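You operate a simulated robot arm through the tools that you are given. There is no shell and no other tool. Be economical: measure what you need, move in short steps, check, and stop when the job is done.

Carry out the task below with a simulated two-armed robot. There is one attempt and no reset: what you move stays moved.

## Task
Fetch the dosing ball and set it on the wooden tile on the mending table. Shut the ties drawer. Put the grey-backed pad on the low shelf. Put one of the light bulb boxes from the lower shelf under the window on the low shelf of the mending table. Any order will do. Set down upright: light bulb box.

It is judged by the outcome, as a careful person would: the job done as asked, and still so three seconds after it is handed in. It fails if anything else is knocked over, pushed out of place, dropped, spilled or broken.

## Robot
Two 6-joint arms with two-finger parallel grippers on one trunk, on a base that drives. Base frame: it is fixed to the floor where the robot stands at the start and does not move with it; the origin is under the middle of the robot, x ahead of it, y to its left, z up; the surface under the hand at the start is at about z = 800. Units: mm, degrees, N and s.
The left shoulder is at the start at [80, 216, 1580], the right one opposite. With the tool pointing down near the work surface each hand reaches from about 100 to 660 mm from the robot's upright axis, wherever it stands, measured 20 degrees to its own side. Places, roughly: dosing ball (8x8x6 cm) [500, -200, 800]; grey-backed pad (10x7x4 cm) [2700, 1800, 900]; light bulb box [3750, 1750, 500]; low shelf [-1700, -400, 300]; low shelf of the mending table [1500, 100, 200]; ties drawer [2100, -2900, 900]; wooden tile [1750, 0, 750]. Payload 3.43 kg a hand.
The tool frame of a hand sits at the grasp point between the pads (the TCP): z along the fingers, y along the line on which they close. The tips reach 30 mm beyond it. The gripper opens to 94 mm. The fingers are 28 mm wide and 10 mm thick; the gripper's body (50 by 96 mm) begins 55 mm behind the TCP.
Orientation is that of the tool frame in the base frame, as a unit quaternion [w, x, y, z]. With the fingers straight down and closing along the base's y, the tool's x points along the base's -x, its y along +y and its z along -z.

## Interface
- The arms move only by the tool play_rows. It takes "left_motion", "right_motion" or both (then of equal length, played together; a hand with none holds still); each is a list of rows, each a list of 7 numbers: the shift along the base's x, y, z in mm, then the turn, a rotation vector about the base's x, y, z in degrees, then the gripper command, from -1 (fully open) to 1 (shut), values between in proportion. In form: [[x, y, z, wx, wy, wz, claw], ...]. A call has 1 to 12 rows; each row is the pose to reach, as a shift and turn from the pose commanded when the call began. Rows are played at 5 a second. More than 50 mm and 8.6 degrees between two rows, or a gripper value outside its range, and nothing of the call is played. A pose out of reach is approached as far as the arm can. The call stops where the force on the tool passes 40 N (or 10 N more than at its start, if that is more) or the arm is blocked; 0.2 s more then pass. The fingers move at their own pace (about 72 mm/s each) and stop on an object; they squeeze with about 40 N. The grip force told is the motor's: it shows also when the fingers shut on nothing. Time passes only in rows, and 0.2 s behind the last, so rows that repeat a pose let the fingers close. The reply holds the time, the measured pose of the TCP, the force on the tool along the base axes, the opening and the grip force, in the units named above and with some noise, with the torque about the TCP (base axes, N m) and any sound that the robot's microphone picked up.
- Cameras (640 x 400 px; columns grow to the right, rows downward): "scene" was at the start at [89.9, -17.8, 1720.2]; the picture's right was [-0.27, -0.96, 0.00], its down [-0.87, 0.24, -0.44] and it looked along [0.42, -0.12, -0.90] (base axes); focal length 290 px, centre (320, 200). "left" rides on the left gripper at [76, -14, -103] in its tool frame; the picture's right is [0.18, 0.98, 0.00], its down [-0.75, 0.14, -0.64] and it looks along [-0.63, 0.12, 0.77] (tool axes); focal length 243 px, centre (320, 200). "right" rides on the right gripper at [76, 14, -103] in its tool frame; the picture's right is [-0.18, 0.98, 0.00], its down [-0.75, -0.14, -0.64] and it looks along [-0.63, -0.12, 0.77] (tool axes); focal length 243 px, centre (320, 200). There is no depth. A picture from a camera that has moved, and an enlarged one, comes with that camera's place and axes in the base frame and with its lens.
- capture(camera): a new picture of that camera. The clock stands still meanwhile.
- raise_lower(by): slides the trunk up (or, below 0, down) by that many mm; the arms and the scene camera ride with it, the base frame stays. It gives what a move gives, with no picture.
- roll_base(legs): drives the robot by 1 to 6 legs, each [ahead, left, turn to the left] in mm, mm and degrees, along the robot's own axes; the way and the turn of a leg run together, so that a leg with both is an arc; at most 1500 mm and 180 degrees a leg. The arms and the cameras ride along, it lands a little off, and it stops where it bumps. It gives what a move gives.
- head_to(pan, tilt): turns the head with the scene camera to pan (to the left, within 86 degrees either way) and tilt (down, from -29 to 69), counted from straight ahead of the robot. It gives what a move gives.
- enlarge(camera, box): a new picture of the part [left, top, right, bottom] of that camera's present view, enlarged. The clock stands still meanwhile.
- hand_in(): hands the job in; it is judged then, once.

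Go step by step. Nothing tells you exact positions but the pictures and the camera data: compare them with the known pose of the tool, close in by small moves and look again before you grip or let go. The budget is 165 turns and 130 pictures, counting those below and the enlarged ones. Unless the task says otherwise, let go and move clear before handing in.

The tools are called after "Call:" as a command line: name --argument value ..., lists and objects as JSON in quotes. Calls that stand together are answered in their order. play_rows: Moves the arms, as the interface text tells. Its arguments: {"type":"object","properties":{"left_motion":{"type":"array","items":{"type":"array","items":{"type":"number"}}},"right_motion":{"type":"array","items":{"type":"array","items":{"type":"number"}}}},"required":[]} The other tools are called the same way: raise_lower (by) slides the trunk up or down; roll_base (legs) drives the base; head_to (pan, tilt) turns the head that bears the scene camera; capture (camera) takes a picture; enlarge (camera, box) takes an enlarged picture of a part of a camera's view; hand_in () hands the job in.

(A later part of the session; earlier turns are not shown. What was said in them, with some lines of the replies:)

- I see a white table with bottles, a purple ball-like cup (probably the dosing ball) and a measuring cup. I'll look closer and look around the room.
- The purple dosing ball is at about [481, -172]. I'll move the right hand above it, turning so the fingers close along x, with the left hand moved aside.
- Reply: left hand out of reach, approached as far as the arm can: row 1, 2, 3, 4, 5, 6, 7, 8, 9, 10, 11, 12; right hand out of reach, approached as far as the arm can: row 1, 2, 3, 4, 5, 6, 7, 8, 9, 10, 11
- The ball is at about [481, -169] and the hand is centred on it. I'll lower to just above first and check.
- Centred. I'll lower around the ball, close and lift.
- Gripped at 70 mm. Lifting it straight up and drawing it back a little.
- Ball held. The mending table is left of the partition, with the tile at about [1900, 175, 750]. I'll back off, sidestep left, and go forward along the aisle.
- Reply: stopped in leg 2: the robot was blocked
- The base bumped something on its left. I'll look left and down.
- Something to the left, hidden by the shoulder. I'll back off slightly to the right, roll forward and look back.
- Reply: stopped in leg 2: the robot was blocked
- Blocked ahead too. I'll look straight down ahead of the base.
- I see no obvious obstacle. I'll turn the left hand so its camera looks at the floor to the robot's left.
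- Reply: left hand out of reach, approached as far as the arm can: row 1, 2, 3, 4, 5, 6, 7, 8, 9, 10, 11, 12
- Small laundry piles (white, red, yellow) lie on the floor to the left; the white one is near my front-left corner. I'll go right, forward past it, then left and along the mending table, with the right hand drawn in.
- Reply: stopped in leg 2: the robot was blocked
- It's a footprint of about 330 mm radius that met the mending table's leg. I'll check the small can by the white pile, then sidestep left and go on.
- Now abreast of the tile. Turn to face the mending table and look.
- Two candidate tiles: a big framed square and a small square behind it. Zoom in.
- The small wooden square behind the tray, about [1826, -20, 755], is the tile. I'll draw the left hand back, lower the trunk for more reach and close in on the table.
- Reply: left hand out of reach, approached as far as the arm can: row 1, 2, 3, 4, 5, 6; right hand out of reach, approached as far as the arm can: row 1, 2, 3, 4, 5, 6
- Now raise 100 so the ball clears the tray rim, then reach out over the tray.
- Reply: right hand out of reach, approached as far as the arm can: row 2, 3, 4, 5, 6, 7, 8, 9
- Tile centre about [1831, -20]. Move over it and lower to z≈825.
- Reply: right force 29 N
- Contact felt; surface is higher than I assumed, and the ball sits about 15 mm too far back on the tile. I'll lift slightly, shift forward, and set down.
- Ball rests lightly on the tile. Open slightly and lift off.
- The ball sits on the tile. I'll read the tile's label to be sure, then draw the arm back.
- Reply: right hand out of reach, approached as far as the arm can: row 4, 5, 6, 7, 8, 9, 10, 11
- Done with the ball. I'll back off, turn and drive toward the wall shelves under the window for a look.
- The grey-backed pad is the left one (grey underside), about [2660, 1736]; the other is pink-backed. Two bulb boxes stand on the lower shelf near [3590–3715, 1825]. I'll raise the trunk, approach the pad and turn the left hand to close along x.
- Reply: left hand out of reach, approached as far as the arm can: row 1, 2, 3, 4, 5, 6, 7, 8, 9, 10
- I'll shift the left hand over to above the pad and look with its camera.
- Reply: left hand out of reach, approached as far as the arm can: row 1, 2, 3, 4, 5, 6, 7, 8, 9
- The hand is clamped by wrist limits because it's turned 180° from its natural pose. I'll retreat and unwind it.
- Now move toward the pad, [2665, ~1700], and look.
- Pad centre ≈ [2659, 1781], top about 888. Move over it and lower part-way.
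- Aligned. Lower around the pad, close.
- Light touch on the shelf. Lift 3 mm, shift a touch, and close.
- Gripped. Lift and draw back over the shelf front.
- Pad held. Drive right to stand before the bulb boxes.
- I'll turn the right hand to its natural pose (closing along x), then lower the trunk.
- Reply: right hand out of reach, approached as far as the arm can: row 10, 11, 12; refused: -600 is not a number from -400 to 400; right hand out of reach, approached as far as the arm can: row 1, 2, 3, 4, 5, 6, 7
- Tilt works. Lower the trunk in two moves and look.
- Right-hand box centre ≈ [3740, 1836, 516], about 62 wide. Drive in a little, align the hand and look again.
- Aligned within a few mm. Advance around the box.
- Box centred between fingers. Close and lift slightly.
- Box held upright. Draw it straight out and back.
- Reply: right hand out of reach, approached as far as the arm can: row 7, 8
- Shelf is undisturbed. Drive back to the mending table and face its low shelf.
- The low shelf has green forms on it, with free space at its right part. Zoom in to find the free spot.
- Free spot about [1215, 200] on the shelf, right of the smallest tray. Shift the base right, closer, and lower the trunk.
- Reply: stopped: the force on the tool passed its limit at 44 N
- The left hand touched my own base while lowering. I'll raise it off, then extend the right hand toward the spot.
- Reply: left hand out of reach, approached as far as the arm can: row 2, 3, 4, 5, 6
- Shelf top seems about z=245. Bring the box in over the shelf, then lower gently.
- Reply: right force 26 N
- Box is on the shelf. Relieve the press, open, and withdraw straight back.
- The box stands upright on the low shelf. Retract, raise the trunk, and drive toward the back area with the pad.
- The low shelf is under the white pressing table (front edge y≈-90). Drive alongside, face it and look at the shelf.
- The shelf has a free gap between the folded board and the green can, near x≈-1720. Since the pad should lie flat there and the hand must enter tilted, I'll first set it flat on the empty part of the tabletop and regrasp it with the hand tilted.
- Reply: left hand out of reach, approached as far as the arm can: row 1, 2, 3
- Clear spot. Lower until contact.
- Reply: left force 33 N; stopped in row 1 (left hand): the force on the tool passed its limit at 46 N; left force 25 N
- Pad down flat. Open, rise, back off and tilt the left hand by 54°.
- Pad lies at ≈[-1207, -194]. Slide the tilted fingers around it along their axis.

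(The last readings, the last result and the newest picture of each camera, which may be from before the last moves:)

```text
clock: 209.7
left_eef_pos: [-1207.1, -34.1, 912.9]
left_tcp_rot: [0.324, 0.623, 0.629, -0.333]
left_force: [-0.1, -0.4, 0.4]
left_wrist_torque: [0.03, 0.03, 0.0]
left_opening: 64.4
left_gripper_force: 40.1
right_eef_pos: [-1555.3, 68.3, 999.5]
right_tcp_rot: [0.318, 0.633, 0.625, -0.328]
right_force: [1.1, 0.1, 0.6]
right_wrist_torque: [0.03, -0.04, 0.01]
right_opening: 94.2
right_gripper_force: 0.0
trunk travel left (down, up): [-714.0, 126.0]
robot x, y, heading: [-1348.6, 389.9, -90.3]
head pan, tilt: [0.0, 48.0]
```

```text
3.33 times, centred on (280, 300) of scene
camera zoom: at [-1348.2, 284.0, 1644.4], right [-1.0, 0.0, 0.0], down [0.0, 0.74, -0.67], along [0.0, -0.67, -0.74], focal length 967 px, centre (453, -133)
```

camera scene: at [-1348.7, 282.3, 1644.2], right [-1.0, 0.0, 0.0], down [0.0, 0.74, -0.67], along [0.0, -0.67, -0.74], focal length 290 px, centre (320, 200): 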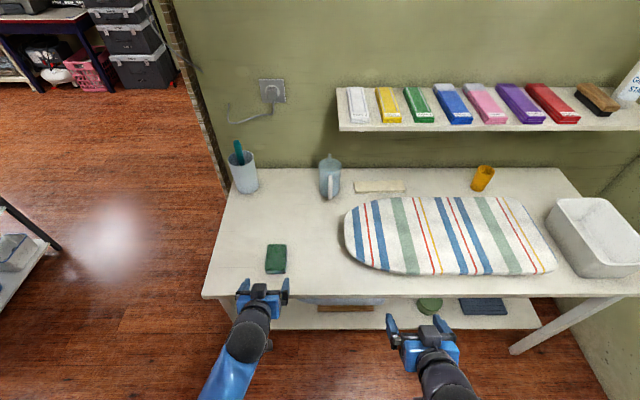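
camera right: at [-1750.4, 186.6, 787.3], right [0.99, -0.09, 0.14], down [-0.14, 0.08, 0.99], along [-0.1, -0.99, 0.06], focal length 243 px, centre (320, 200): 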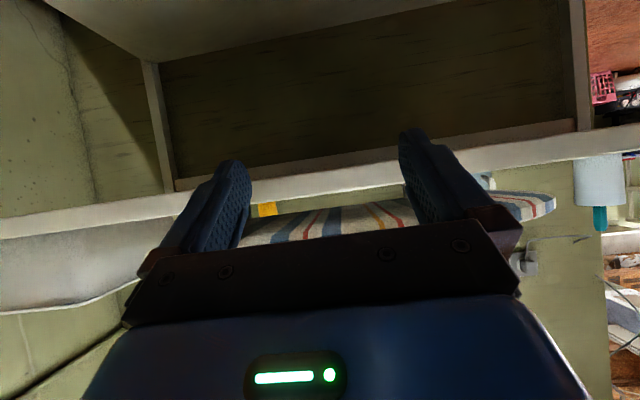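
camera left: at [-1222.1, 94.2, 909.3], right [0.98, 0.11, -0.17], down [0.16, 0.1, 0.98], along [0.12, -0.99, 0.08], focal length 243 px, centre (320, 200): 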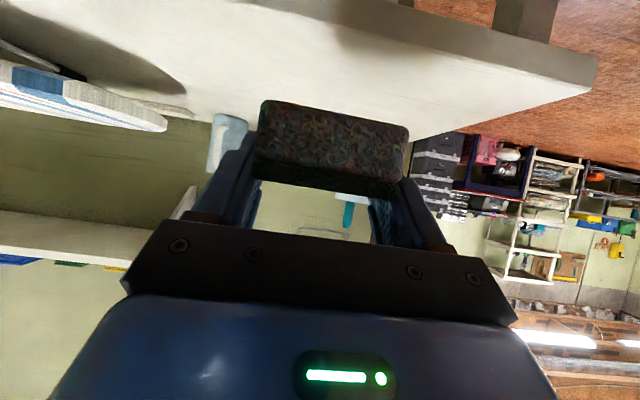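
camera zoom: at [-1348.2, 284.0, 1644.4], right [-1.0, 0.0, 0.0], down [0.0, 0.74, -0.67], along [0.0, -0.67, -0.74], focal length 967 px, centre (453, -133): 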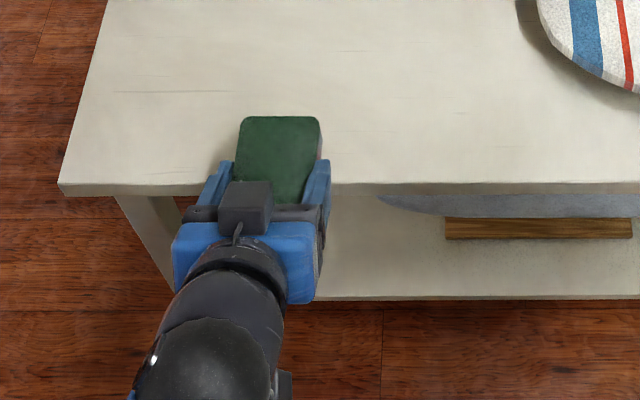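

Pad held flat. The left end of the shelf (x≈-1010…-1230) is free. Shift the base left 70, draw the hand back clear of the table edge, and lower the trunk.

Call:
play_rows --left_motion '[[0, 40, 0, 0, 0, 0, 1], [0, 75, 0, 0, 0, 0, 1], [0, 100, 0, 0, 0, 0, 1]]'

Call:
roll_base --legs '[[0, 75, 0]]'

Call:
raise_lower --by -400

Call:
raise_lower --by -110

Call:
capture --camera "left"

Call:
head_to --pan 15 --tilt 45

Call:
capture --camera "scene"

```text
clock: 210.5
left_eef_pos: [-1207.5, 64.7, 912.2]
left_tcp_rot: [0.325, 0.622, 0.629, -0.333]
left_force: [-0.4, 0.2, 0.2]
left_wrist_torque: [-0.01, -0.02, 0.03]
left_opening: 64.8
left_gripper_force: 39.7
right_eef_pos: [-1554.6, 65.9, 999.9]
right_tcp_rot: [0.318, 0.633, 0.625, -0.327]
right_force: [-0.7, -0.7, 0.2]
right_wrist_torque: [-0.04, -0.01, 0.02]
right_opening: 93.9
right_gripper_force: 0.1
trunk travel left (down, up): [-714.0, 126.0]
robot x, y, heading: [-1348.6, 391.7, -90.1]
head pan, tilt: [0.0, 48.0]
```

```text
clock: 211.5
left_eef_pos: [-1141.6, 64.4, 913.1]
left_tcp_rot: [0.327, 0.624, 0.628, -0.33]
left_force: [0.2, 0.9, 0.3]
left_wrist_torque: [0.03, 0.01, 0.04]
left_opening: 64.4
left_gripper_force: 40.9
right_eef_pos: [-1489.1, 67.3, 996.9]
right_tcp_rot: [0.32, 0.634, 0.625, -0.324]
right_force: [-0.1, 0.1, -0.5]
right_wrist_torque: [-0.02, -0.05, 0.08]
right_opening: 93.9
right_gripper_force: 0.0
trunk travel left (down, up): [-714.0, 126.0]
robot x, y, heading: [-1273.5, 387.7, -90.4]
head pan, tilt: [0.0, 48.0]
```

```text
clock: 215.3
left_eef_pos: [-1135.3, 64.0, 512.5]
left_tcp_rot: [0.325, 0.622, 0.63, -0.332]
left_force: [-0.8, -0.2, -0.5]
left_wrist_torque: [0.0, 0.0, 0.03]
left_opening: 64.3
left_gripper_force: 40.1
right_eef_pos: [-1483.4, 66.2, 599.2]
right_tcp_rot: [0.317, 0.634, 0.625, -0.327]
right_force: [-0.8, -0.5, 0.3]
right_wrist_torque: [0.02, 0.07, -0.03]
right_opening: 93.9
right_gripper_force: 0.1
trunk travel left (down, up): [-314.0, 526.0]
robot x, y, heading: [-1275.7, 392.7, -90.6]
head pan, tilt: [0.0, 48.0]
```

```text
clock: 216.8
left_eef_pos: [-1135.5, 63.7, 402.4]
left_tcp_rot: [0.325, 0.623, 0.629, -0.333]
left_force: [0.2, -0.4, -0.3]
left_wrist_torque: [0.0, -0.02, -0.01]
left_opening: 64.4
left_gripper_force: 39.9
right_eef_pos: [-1483.7, 67.7, 489.5]
right_tcp_rot: [0.317, 0.633, 0.626, -0.327]
right_force: [0.1, -0.8, 0.1]
right_wrist_torque: [0.01, 0.0, 0.0]
right_opening: 93.7
right_gripper_force: 0.0
trunk travel left (down, up): [-204.0, 636.0]
robot x, y, heading: [-1276.1, 395.1, -90.3]
head pan, tilt: [0.0, 48.0]
```

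```text
51 pictures are left
camera left: at [-1150.7, 192.7, 398.5], right [0.98, 0.11, -0.17], down [0.15, 0.1, 0.98], along [0.12, -0.99, 0.08], focal length 243 px, centre (320, 200)
```

left: 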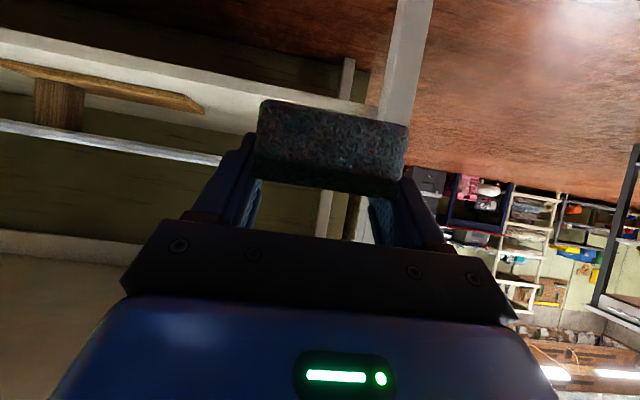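

```text
clock: 217.5
left_eef_pos: [-1134.7, 65.2, 402.7]
left_tcp_rot: [0.325, 0.623, 0.63, -0.332]
left_force: [0.5, 0.2, -0.8]
left_wrist_torque: [-0.02, 0.03, -0.02]
left_opening: 64.5
left_gripper_force: 40.2
right_eef_pos: [-1482.6, 66.9, 490.3]
right_tcp_rot: [0.318, 0.632, 0.626, -0.327]
right_force: [0.1, 0.7, -0.5]
right_wrist_torque: [0.01, -0.01, 0.0]
right_opening: 93.9
right_gripper_force: 0.1
trunk travel left (down, up): [-204.0, 636.0]
robot x, y, heading: [-1275.7, 391.5, -90.2]
head pan, tilt: [15.0, 45.0]
```

```text
50 pictures are left
camera scene: at [-1256.0, 282.1, 1138.4], right [-0.97, -0.26, 0.0], down [-0.18, 0.68, -0.71], along [0.18, -0.68, -0.71], focal length 290 px, centre (320, 200)
```

scene: 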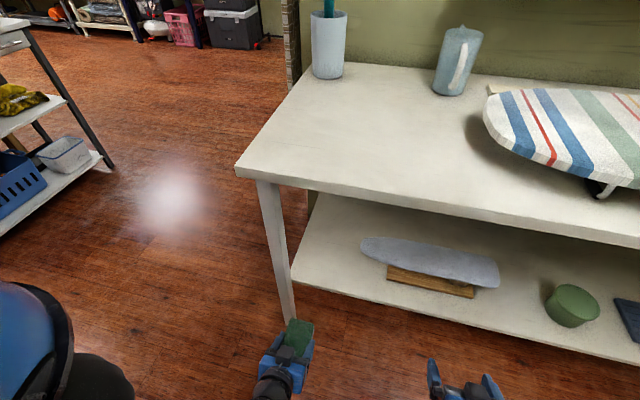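

Shelf left-front corner ≈ [-1055, -146, 300]; free strip x -1075…-1240. Move the pad in above it.

Call:
play_rows --left_motion '[[-5, -45, -5, 0, 0, 0, 1], [-10, -90, -10, 0, 0, 0, 1], [-15, -135, -15, 0, 0, 0, 1], [-18, -180, -20, 0, 0, 0, 1], [-18, -225, -25, 0, 0, 0, 1], [-18, -265, -30, 0, 0, 0, 1], [-18, -275, -32, 0, 0, 0, 1]]'

Call:
capture --camera "scene"

Call:
capture --camera "left"

```text
clock: 219.1
left_eef_pos: [-1155.5, -210.5, 370.1]
left_tcp_rot: [0.324, 0.623, 0.63, -0.332]
left_force: [0.5, 0.1, -1.1]
left_wrist_torque: [0.05, 0.02, 0.0]
left_opening: 64.3
left_gripper_force: 39.3
right_eef_pos: [-1481.4, 65.7, 489.2]
right_tcp_rot: [0.318, 0.633, 0.626, -0.327]
right_force: [0.1, -0.7, 0.5]
right_wrist_torque: [-0.04, -0.02, -0.02]
right_opening: 93.9
right_gripper_force: 0.0
trunk travel left (down, up): [-204.0, 636.0]
robot x, y, heading: [-1276.5, 393.7, -90.2]
head pan, tilt: [15.0, 45.0]
```

```text
49 pictures are left
camera scene: at [-1255.9, 282.0, 1138.4], right [-0.97, -0.26, 0.0], down [-0.18, 0.68, -0.71], along [0.18, -0.68, -0.71], focal length 290 px, centre (320, 200)
```

scene: 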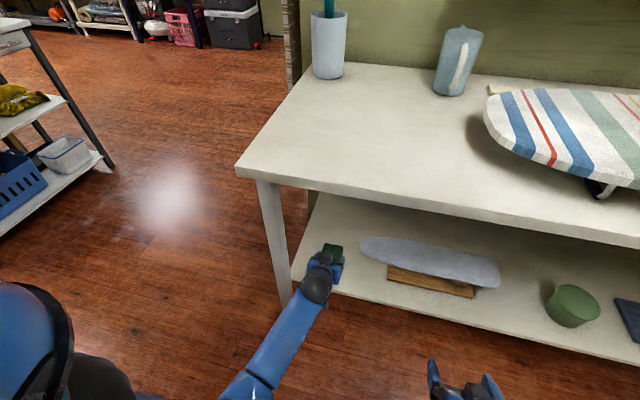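

```text
48 pictures are left
camera left: at [-1171.0, -83.0, 365.9], right [0.98, 0.11, -0.17], down [0.16, 0.1, 0.98], along [0.12, -0.99, 0.08], focal length 243 px, centre (320, 200)
```

left: 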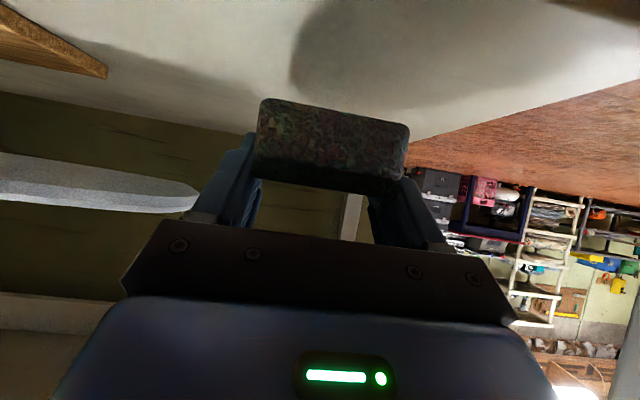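

Well placed. Lower to contact in small steps.

Call:
play_rows --left_motion '[[0, 0, -12, 0, 0, 0, 1], [0, 0, -22, 0, 0, 0, 1], [0, 0, -30, 0, 0, 0, 1]]'

Call:
play_rows --left_motion '[[0, 0, -3, 0, 0, 0, 1], [0, 0, -6, 0, 0, 0, 1], [0, 0, -7, 0, 0, 0, 1]]'

```text
clock: 219.9
left_eef_pos: [-1153.6, -210.8, 339.9]
left_tcp_rot: [0.325, 0.623, 0.629, -0.333]
left_force: [0.7, -0.4, -0.5]
left_wrist_torque: [-0.01, -0.01, 0.02]
left_opening: 64.5
left_gripper_force: 39.7
right_eef_pos: [-1482.2, 66.1, 489.7]
right_tcp_rot: [0.317, 0.633, 0.626, -0.327]
right_force: [-0.2, -0.8, 0.3]
right_wrist_torque: [-0.01, -0.01, -0.01]
right_opening: 94.0
right_gripper_force: 0.0
trunk travel left (down, up): [-204.0, 636.0]
robot x, y, heading: [-1274.6, 392.1, -90.1]
head pan, tilt: [15.0, 45.0]
```

```text
clock: 220.7
left_eef_pos: [-1153.2, -210.3, 332.5]
left_tcp_rot: [0.324, 0.623, 0.63, -0.332]
left_force: [-0.2, -0.4, 0.5]
left_wrist_torque: [-0.01, 0.02, 0.03]
left_opening: 64.7
left_gripper_force: 40.1
right_eef_pos: [-1482.2, 67.8, 490.5]
right_tcp_rot: [0.317, 0.633, 0.626, -0.327]
right_force: [-0.5, -0.3, 0.8]
right_wrist_torque: [-0.01, 0.0, 0.0]
right_opening: 94.0
right_gripper_force: 0.0
trunk travel left (down, up): [-204.0, 636.0]
robot x, y, heading: [-1277.0, 389.2, -90.3]
head pan, tilt: [15.0, 45.0]
```

Call:
play_rows --left_motion '[[0, 0, -3, 0, 0, 0, 1], [0, 0, -6, 0, 0, 0, 1], [0, 0, -8, 0, 0, 0, 1]]'

Call:
play_rows --left_motion '[[0, 0, -3, 0, 0, 0, 1], [0, 0, -5, 0, 0, 0, 1], [0, 0, -6, 0, 0, 0, 1]]'

Call:
capture --camera "left"

```text
clock: 221.5
left_eef_pos: [-1154.1, -212.6, 332.8]
left_tcp_rot: [0.328, 0.621, 0.627, -0.337]
left_force: [5.4, 4.0, 33.2]
left_wrist_torque: [0.88, -0.37, 0.01]
left_opening: 65.0
left_gripper_force: 39.5
right_eef_pos: [-1482.5, 68.1, 491.3]
right_tcp_rot: [0.319, 0.632, 0.626, -0.327]
right_force: [0.0, 0.6, 0.6]
right_wrist_torque: [-0.01, -0.03, 0.01]
right_opening: 94.0
right_gripper_force: 0.1
trunk travel left (down, up): [-204.0, 636.0]
robot x, y, heading: [-1275.9, 392.4, -90.0]
head pan, tilt: [15.0, 45.0]
```

```text
clock: 222.0
left_eef_pos: [-1154.2, -213.4, 330.9]
left_tcp_rot: [0.331, 0.619, 0.626, -0.341]
left_force: [1.6, 10.6, 19.8]
left_wrist_torque: [0.59, -0.07, -0.01]
left_opening: 64.6
left_gripper_force: 40.3
right_eef_pos: [-1481.8, 67.6, 489.8]
right_tcp_rot: [0.319, 0.632, 0.626, -0.326]
right_force: [-0.1, -0.4, -0.1]
right_wrist_torque: [0.02, 0.0, -0.03]
right_opening: 94.1
right_gripper_force: 0.1
trunk travel left (down, up): [-204.0, 636.0]
robot x, y, heading: [-1272.3, 394.5, -90.4]
head pan, tilt: [15.0, 45.0]
stopped in row 2 (left hand): the force on the tool passed its limit at 45 N (the readings are from after the stop); the commanded pose is now the measured one
```

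```text
47 pictures are left
camera left: at [-1169.2, -85.6, 324.9], right [0.98, 0.1, -0.17], down [0.16, 0.12, 0.98], along [0.12, -0.99, 0.1], focal length 243 px, centre (320, 200)
```

left: 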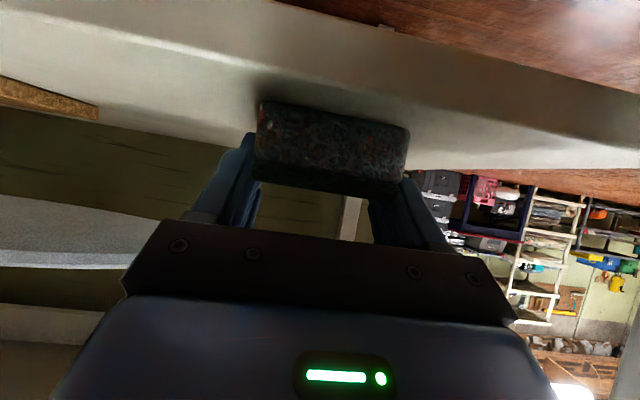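

Pad rests on the shelf. Ease up, open and withdraw along the fingers' axis.

Call:
play_rows --left_motion '[[0, 0, 3, 0, 0, 0, 1], [0, 0, 3, 0, 0, 0, 0.0], [0, 0, 3, 0, 0, 0, -1], [0, 0, 3, 0, 0, 0, -1], [0, 15, 10, 0, 0, 0, -1], [0, 45, 25, 0, 0, 0, -1], [0, 85, 45, 0, 0, 0, -1], [0, 130, 60, 0, 0, 0, -1], [0, 175, 70, 0, 0, 0, -1], [0, 220, 75, 0, 0, 0, -1], [0, 260, 75, 0, 0, 0, -1]]'

Call:
capture --camera "scene"

Call:
capture --camera "left"

```text
clock: 224.4
left_eef_pos: [-1156.0, 47.7, 402.4]
left_tcp_rot: [0.328, 0.619, 0.628, -0.338]
left_force: [0.2, 0.2, -0.4]
left_wrist_torque: [0.03, -0.02, -0.01]
left_opening: 94.0
left_gripper_force: 0.0
right_eef_pos: [-1482.9, 67.1, 489.9]
right_tcp_rot: [0.318, 0.633, 0.626, -0.327]
right_force: [0.6, 0.9, 0.5]
right_wrist_torque: [-0.01, 0.0, 0.01]
right_opening: 94.1
right_gripper_force: 0.0
trunk travel left (down, up): [-204.0, 636.0]
robot x, y, heading: [-1277.1, 391.1, -90.2]
head pan, tilt: [15.0, 45.0]
```

```text
46 pictures are left
camera scene: at [-1255.4, 282.2, 1138.4], right [-0.97, -0.26, 0.0], down [-0.18, 0.68, -0.71], along [0.18, -0.68, -0.71], focal length 290 px, centre (320, 200)
```

scene: 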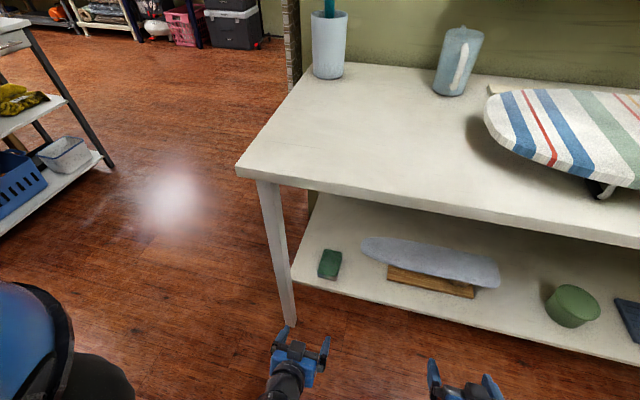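

```text
45 pictures are left
camera left: at [-1169.7, 175.8, 397.5], right [0.98, 0.11, -0.17], down [0.16, 0.11, 0.98], along [0.12, -0.99, 0.1], focal length 243 px, centre (320, 200)
```

left: 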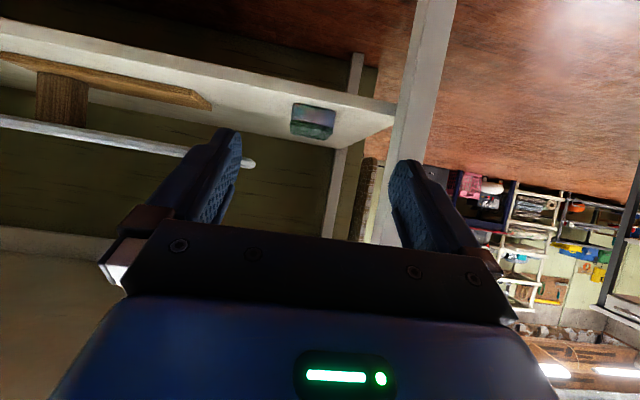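

Pad lies flat on the low shelf. Now to the ties drawer: raise the trunk and drive round the front of the white table.

Call:
raise_lower --by 400

Call:
raise_lower --by 180

Call:
roll_base --legs '[[0, 790, 0], [1400, 0, 0], [350, 0, 0], [0, 0, 60]]'

Call:
head_to --pan 0 --tilt 20

Call:
capture --camera "scene"

```text
clock: 228.2
left_eef_pos: [-1155.6, 47.4, 803.4]
left_tcp_rot: [0.328, 0.621, 0.628, -0.337]
left_force: [0.2, -0.7, 0.3]
left_wrist_torque: [0.0, -0.02, -0.01]
left_opening: 94.1
left_gripper_force: 0.0
right_eef_pos: [-1482.4, 65.9, 888.9]
right_tcp_rot: [0.317, 0.633, 0.626, -0.327]
right_force: [-0.6, 0.0, 0.1]
right_wrist_torque: [0.02, -0.01, 0.02]
right_opening: 93.9
right_gripper_force: 0.0
trunk travel left (down, up): [-604.0, 236.0]
robot x, y, heading: [-1276.8, 392.8, -90.0]
head pan, tilt: [15.0, 45.0]
```

```text
clock: 230.2
left_eef_pos: [-1155.4, 46.7, 982.7]
left_tcp_rot: [0.328, 0.62, 0.628, -0.336]
left_force: [0.1, 0.0, -0.5]
left_wrist_torque: [-0.01, -0.03, -0.03]
left_opening: 94.2
left_gripper_force: 0.1
right_eef_pos: [-1481.5, 65.9, 1070.0]
right_tcp_rot: [0.318, 0.633, 0.626, -0.327]
right_force: [-0.4, -0.2, 0.1]
right_wrist_torque: [0.03, -0.02, -0.01]
right_opening: 94.1
right_gripper_force: 0.0
trunk travel left (down, up): [-784.0, 56.0]
robot x, y, heading: [-1276.6, 391.0, -90.3]
head pan, tilt: [15.0, 45.0]
```

```text
clock: 245.5
left_eef_pos: [-141.7, -1436.9, 982.6]
left_tcp_rot: [0.451, 0.233, 0.852, -0.133]
left_force: [-0.8, -0.4, -0.6]
left_wrist_torque: [-0.01, 0.02, 0.01]
left_opening: 94.0
left_gripper_force: 0.1
right_eef_pos: [-327.4, -1706.0, 1069.5]
right_tcp_rot: [0.437, 0.244, 0.856, -0.129]
right_force: [-0.8, 0.7, -0.1]
right_wrist_torque: [0.01, 0.02, 0.01]
right_opening: 94.0
right_gripper_force: 0.0
trunk travel left (down, up): [-784.0, 56.0]
robot x, y, heading: [-499.8, -1359.4, -31.2]
head pan, tilt: [15.0, 45.0]
```

```text
clock: 246.4
left_eef_pos: [-141.2, -1435.6, 983.1]
left_tcp_rot: [0.451, 0.231, 0.852, -0.132]
left_force: [-0.3, -0.6, 0.0]
left_wrist_torque: [0.02, 0.02, 0.02]
left_opening: 93.9
left_gripper_force: 0.0
right_eef_pos: [-327.6, -1705.3, 1070.0]
right_tcp_rot: [0.437, 0.244, 0.856, -0.128]
right_force: [-0.3, -0.2, 0.2]
right_wrist_torque: [0.0, -0.01, 0.0]
right_opening: 93.7
right_gripper_force: 0.1
trunk travel left (down, up): [-784.0, 56.0]
robot x, y, heading: [-500.2, -1364.5, -31.5]
head pan, tilt: [0.0, 20.0]
```

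```text
44 pictures are left
camera scene: at [-393.5, -1426.3, 1757.0], right [-0.52, -0.85, 0.0], down [-0.29, 0.18, -0.94], along [0.8, -0.49, -0.34], focal length 290 px, centre (320, 200)
```

scene: 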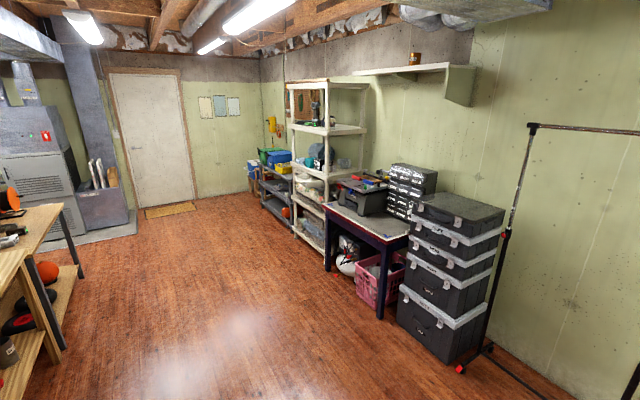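

Call:
enlarge --camera "scene" --box '[240, 70, 440, 320]'

Call:
roll_base --legs '[[0, 0, 31], [1500, 0, 0], [500, 0, 0], [0, 0, -90]]'

Call:
capture --camera "scene"

```text
1.60 times, centred on (340, 195) of scene
camera zoom: at [-393.5, -1426.3, 1757.0], right [-0.52, -0.85, 0.0], down [-0.29, 0.18, -0.94], along [0.8, -0.49, -0.34], focal length 464 px, centre (288, 208)
```

zoom: 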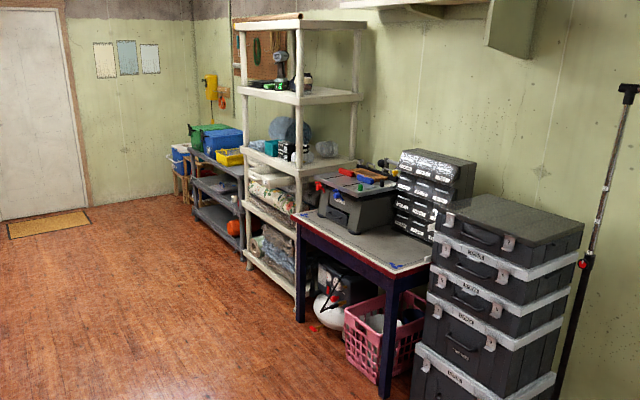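

```text
clock: 261.5
left_eef_pos: [1607.1, -1741.9, 983.1]
left_tcp_rot: [0.329, 0.618, 0.63, -0.336]
left_force: [-0.3, -1.4, -0.2]
left_wrist_torque: [-0.01, 0.02, -0.01]
left_opening: 93.8
left_gripper_force: 0.1
right_eef_pos: [1279.3, -1727.2, 1069.6]
right_tcp_rot: [0.319, 0.63, 0.628, -0.326]
right_force: [0.0, 0.0, -1.2]
right_wrist_torque: [0.01, -0.01, 0.02]
right_opening: 94.4
right_gripper_force: 0.0
trunk travel left (down, up): [-784.0, 56.0]
robot x, y, heading: [1482.1, -1398.8, -89.7]
head pan, tilt: [0.0, 20.0]
```

```text
42 pictures are left
camera scene: at [1483.3, -1523.5, 1757.1], right [-1.0, -0.01, 0.0], down [0.0, 0.34, -0.94], along [0.01, -0.94, -0.34], focal length 290 px, centre (320, 200)
```

scene: 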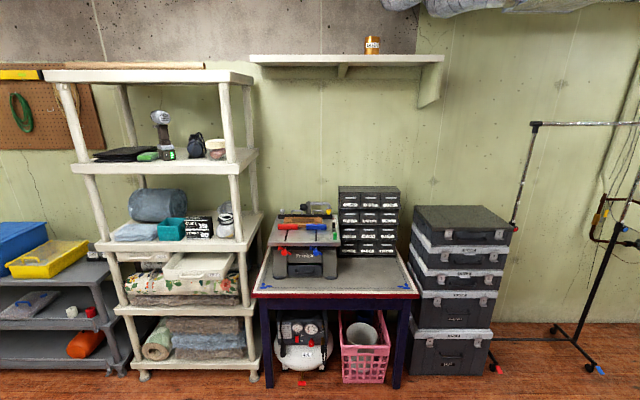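

Call:
enlarge --camera "scene" --box '[250, 170, 420, 300]'

Call:
enlarge --camera "scene" --box '[80, 200, 270, 330]'

```text
3.08 times, centred on (335, 235) of scene
camera zoom: at [1483.3, -1523.5, 1757.1], right [-1.0, -0.01, 0.0], down [0.0, 0.34, -0.94], along [0.01, -0.94, -0.34], focal length 893 px, centre (274, 92)
```

zoom: 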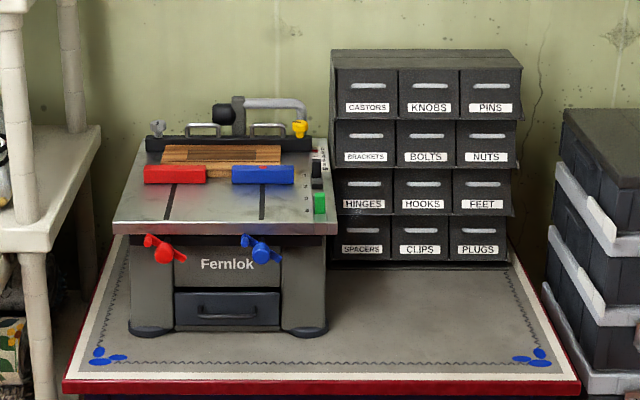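

```text
3.08 times, centred on (175, 265) of scene
camera zoom: at [1483.3, -1523.5, 1757.1], right [-1.0, -0.01, 0.0], down [0.0, 0.34, -0.94], along [0.01, -0.94, -0.34], focal length 893 px, centre (766, 0)
```

zoom: 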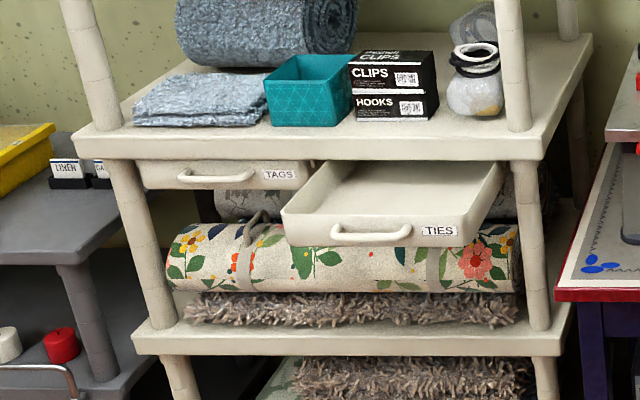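

The TIES drawer hangs open under the white shelf unit, front face about [2130, -2790, 890]. Drive up in front of it, with the left hand closed, and look.

Call:
roll_base --legs '[[0, 520, 0], [880, 0, 0]]'

Call:
raise_lower --by -60

Call:
play_rows --left_motion '[[0, 0, 0, 0, 0, 0, 0.0], [0, 0, 0, 0, 0, 0, 1], [0, 0, 0, 0, 0, 0, 1], [0, 0, 0, 0, 0, 0, 1]]'

Call:
head_to --pan 10 --tilt 45

Call:
capture --camera "scene"

Call:
capture --camera "left"

```text
clock: 268.8
left_eef_pos: [2147.3, -2613.5, 983.9]
left_tcp_rot: [0.331, 0.615, 0.633, -0.335]
left_force: [1.1, 0.8, 0.4]
left_wrist_torque: [-0.01, -0.01, -0.04]
left_opening: 94.2
left_gripper_force: 0.0
right_eef_pos: [1819.1, -2600.3, 1069.8]
right_tcp_rot: [0.321, 0.627, 0.632, -0.324]
right_force: [0.1, -0.2, 0.2]
right_wrist_torque: [0.01, 0.0, 0.0]
right_opening: 93.9
right_gripper_force: 0.1
trunk travel left (down, up): [-784.0, 56.0]
robot x, y, heading: [2020.1, -2270.7, -89.5]
head pan, tilt: [0.0, 20.0]
```

```text
clock: 269.8
left_eef_pos: [2148.0, -2613.4, 923.9]
left_tcp_rot: [0.332, 0.614, 0.633, -0.334]
left_force: [-0.1, 0.5, -0.5]
left_wrist_torque: [0.0, 0.0, 0.03]
left_opening: 94.1
left_gripper_force: 0.1
right_eef_pos: [1819.7, -2602.1, 1009.2]
right_tcp_rot: [0.321, 0.627, 0.632, -0.324]
right_force: [0.3, 0.2, -0.3]
right_wrist_torque: [-0.04, 0.01, 0.04]
right_opening: 94.1
right_gripper_force: 0.1
trunk travel left (down, up): [-724.0, 116.0]
robot x, y, heading: [2022.4, -2271.0, -89.1]
head pan, tilt: [0.0, 20.0]
```

```text
clock: 270.8
left_eef_pos: [2147.5, -2614.8, 922.5]
left_tcp_rot: [0.331, 0.615, 0.633, -0.335]
left_force: [-0.4, 0.4, 0.3]
left_wrist_torque: [-0.03, 0.0, 0.02]
left_opening: 0.0
left_gripper_force: 32.8
right_eef_pos: [1819.0, -2601.3, 1008.9]
right_tcp_rot: [0.32, 0.628, 0.631, -0.324]
right_force: [-0.1, 0.5, -0.6]
right_wrist_torque: [0.01, 0.0, 0.05]
right_opening: 94.0
right_gripper_force: 0.0
trunk travel left (down, up): [-724.0, 116.0]
robot x, y, heading: [2019.4, -2272.9, -89.1]
head pan, tilt: [0.0, 20.0]
```

```text
clock: 271.7
left_eef_pos: [2148.0, -2613.8, 922.7]
left_tcp_rot: [0.331, 0.614, 0.634, -0.334]
left_force: [1.2, 0.7, -0.7]
left_wrist_torque: [0.03, -0.02, 0.02]
left_opening: 0.1
left_gripper_force: 33.4
right_eef_pos: [1820.0, -2602.1, 1009.6]
right_tcp_rot: [0.321, 0.627, 0.632, -0.324]
right_force: [1.0, -0.3, -0.4]
right_wrist_torque: [-0.01, 0.01, 0.01]
right_opening: 93.9
right_gripper_force: 0.0
trunk travel left (down, up): [-724.0, 116.0]
robot x, y, heading: [2020.5, -2267.6, -89.2]
head pan, tilt: [10.0, 45.0]
```

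```text
39 pictures are left
camera scene: at [2034.9, -2383.0, 1658.5], right [-0.98, -0.19, 0.0], down [-0.13, 0.69, -0.71], along [0.13, -0.69, -0.71], focal length 290 px, centre (320, 200)
```

scene: 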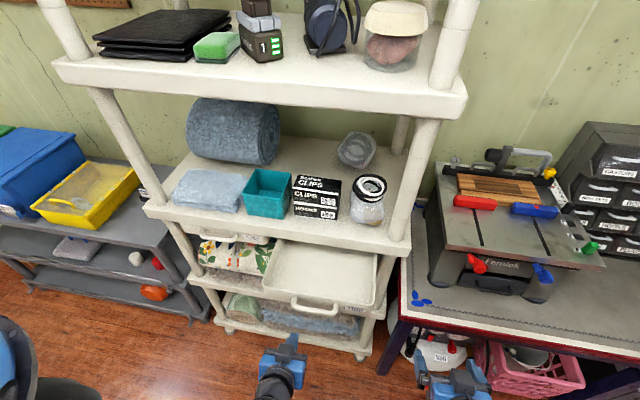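

```text
38 pictures are left
camera left: at [2129.7, -2486.3, 917.2], right [0.98, 0.12, -0.17], down [0.16, 0.12, 0.98], along [0.14, -0.99, 0.09], focal length 243 px, centre (320, 200)
```

left: 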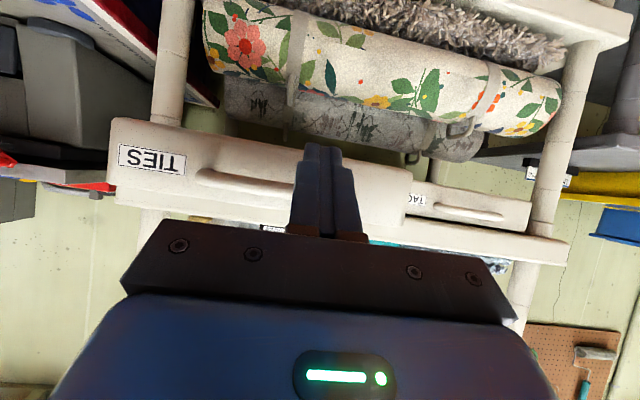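

Drawer face is at y≈-2750, closed plane ≈-2875 (like TAGS). Push straight ahead with the closed fingers beside the handle.

Call:
play_rows --left_motion '[[3, -40, -5, 0, 0, 0, 1], [6, -80, -10, 0, 0, 0, 1], [6, -100, -14, 0, 0, 0, 1], [6, -115, -14, 0, 0, 0, 1], [6, -130, -14, 0, 0, 0, 1], [6, -145, -14, 0, 0, 0, 1]]'

Call:
capture --camera "left"

Call:
capture --camera "scene"

```text
clock: 273.1
left_eef_pos: [2152.6, -2759.3, 908.4]
left_tcp_rot: [0.331, 0.614, 0.634, -0.334]
left_force: [-1.5, -0.1, 0.9]
left_wrist_torque: [0.01, 0.0, 0.0]
left_opening: 0.0
left_gripper_force: 33.3
right_eef_pos: [1817.8, -2601.4, 1008.8]
right_tcp_rot: [0.32, 0.627, 0.632, -0.324]
right_force: [0.0, 0.4, -0.7]
right_wrist_torque: [-0.01, 0.0, 0.0]
right_opening: 93.8
right_gripper_force: 0.1
trunk travel left (down, up): [-724.0, 116.0]
robot x, y, heading: [2018.5, -2272.1, -88.9]
head pan, tilt: [10.0, 45.0]
```

```text
37 pictures are left
camera left: at [2135.0, -2632.4, 903.9], right [0.98, 0.12, -0.17], down [0.16, 0.12, 0.98], along [0.14, -0.99, 0.09], focal length 243 px, centre (320, 200)
```

left: 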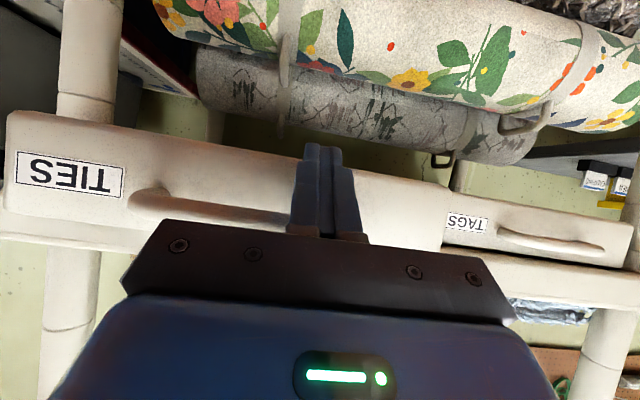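

```text
36 pictures are left
camera scene: at [2034.9, -2383.8, 1658.3], right [-0.98, -0.19, 0.0], down [-0.13, 0.69, -0.71], along [0.13, -0.69, -0.71], focal length 290 px, centre (320, 200)
```

scene: 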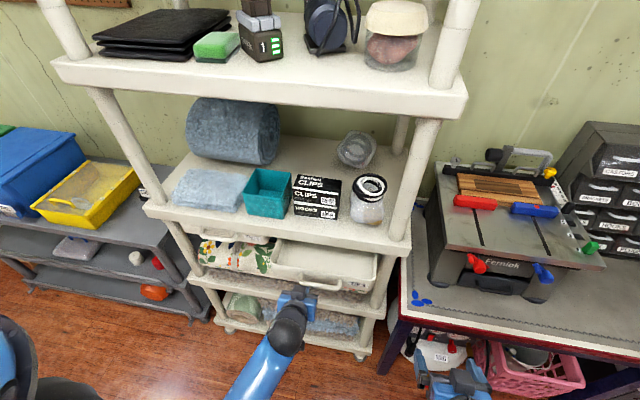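

It's moving with little resistance. Continue pushing.

Call:
play_rows --left_motion '[[0, -20, 0, 0, 0, 0, 1], [0, -40, 0, 0, 0, 0, 1], [0, -60, 0, 0, 0, 0, 1], [0, -75, 0, 0, 0, 0, 1], [0, -85, 0, 0, 0, 0, 1], [0, -95, 0, 0, 0, 0, 1], [0, -105, 0, 0, 0, 0, 1], [0, -115, 0, 0, 0, 0, 1]]'

Call:
capture --camera "left"

Call:
capture --camera "scene"

```text
clock: 274.9
left_eef_pos: [2151.7, -2861.5, 905.9]
left_tcp_rot: [0.328, 0.616, 0.635, -0.33]
left_force: [-2.5, 40.8, 16.1]
left_wrist_torque: [-0.31, -0.02, -0.16]
left_opening: 0.0
left_gripper_force: 32.6
right_eef_pos: [1819.7, -2595.6, 1010.2]
right_tcp_rot: [0.323, 0.626, 0.631, -0.325]
right_force: [-0.2, -0.1, 0.7]
right_wrist_torque: [-0.01, -0.01, -0.02]
right_opening: 93.8
right_gripper_force: 0.0
trunk travel left (down, up): [-724.0, 116.0]
robot x, y, heading: [2020.1, -2269.7, -89.1]
head pan, tilt: [10.0, 45.0]
stopped in row 8 (left hand): the force on the tool passed its limit at 45 N (the readings are from after the stop); the commanded pose is now the measured one
```

```text
35 pictures are left
camera left: at [2135.5, -2733.4, 901.4], right [0.98, 0.13, -0.17], down [0.15, 0.1, 0.98], along [0.14, -0.99, 0.08], focal length 243 px, centre (320, 200)
```

left: 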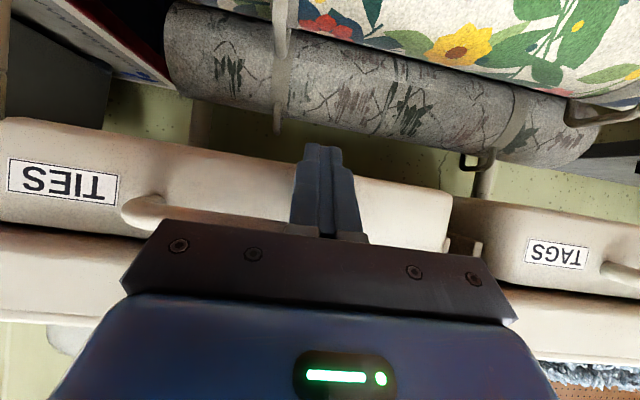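

```text
34 pictures are left
camera scene: at [2034.2, -2373.6, 1659.2], right [-0.98, -0.19, 0.0], down [-0.14, 0.69, -0.71], along [0.14, -0.7, -0.7], focal length 290 px, centre (320, 200)
```

scene: 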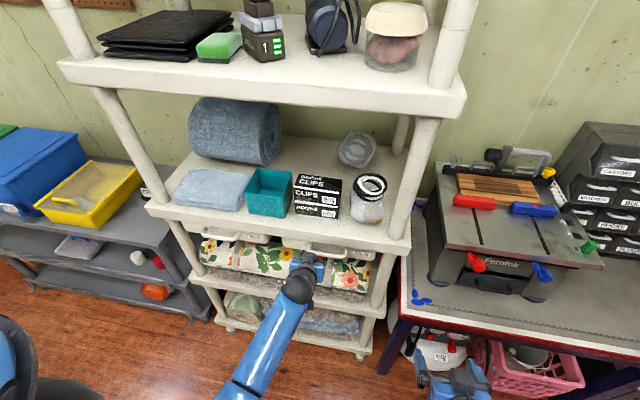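

The drawer stopped firm and looks flush with TAGS. Withdraw and check.

Call:
play_rows --left_motion '[[0, 30, 0, 0, 0, 0, 1], [0, 75, 0, 0, 0, 0, 1], [0, 120, 5, 0, 0, 0, 1], [0, 165, 10, 0, 0, 0, 1], [0, 210, 10, 0, 0, 0, 1], [0, 250, 10, 0, 0, 0, 1]]'

Call:
enlarge --camera "scene" --box '[140, 180, 420, 350]'

Call:
capture --camera "left"

```text
clock: 276.3
left_eef_pos: [2154.1, -2615.7, 911.5]
left_tcp_rot: [0.328, 0.615, 0.636, -0.331]
left_force: [0.4, 1.1, -1.3]
left_wrist_torque: [0.03, 0.02, -0.01]
left_opening: 0.1
left_gripper_force: 33.3
right_eef_pos: [1820.9, -2599.3, 1009.8]
right_tcp_rot: [0.321, 0.626, 0.632, -0.324]
right_force: [0.7, 0.1, 0.6]
right_wrist_torque: [0.01, 0.0, 0.0]
right_opening: 94.1
right_gripper_force: 0.1
trunk travel left (down, up): [-724.0, 116.0]
robot x, y, heading: [2013.9, -2268.8, -89.0]
head pan, tilt: [10.0, 45.0]
```

```text
2.29 times, centred on (280, 265) of scene
camera zoom: at [2036.1, -2380.2, 1658.5], right [-0.98, -0.19, 0.0], down [-0.14, 0.69, -0.71], along [0.13, -0.69, -0.71], focal length 663 px, centre (411, 51)
```

zoom: 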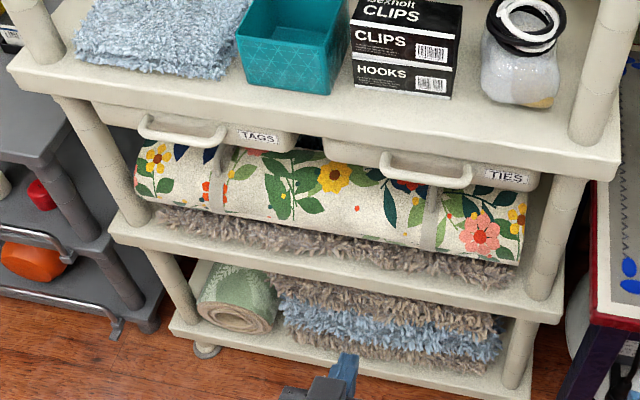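

```text
32 pictures are left
camera left: at [2136.8, -2487.5, 907.6], right [0.98, 0.13, -0.17], down [0.16, 0.11, 0.98], along [0.14, -0.99, 0.08], focal length 243 px, centre (320, 200)
```

left: 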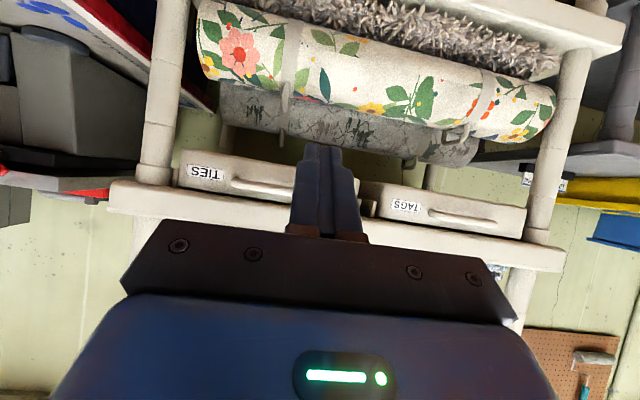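

The ties drawer is shut flush with its neighbour, and the ball, pad and bulb box were each checked after I let go. Handing in.

Call:
hand_in

```text
The job is handed in.
```

I handed the job in, and all four parts are done:
- **Dosing ball:** it is on the wooden tile on the mending table.
- **Ties drawer:** it is shut, flush with the drawer beside it.
- **Grey-backed pad:** it lies flat on the low shelf.
- **Light bulb box:** one box stands upright on the low shelf of the mending table.

The base bumped something three times early on, probably the small laundry items on the floor twice and the mending table's leg once. I saw nothing knocked over afterwards. I could not tell whether the grey roll on the floor had shifted slightly.
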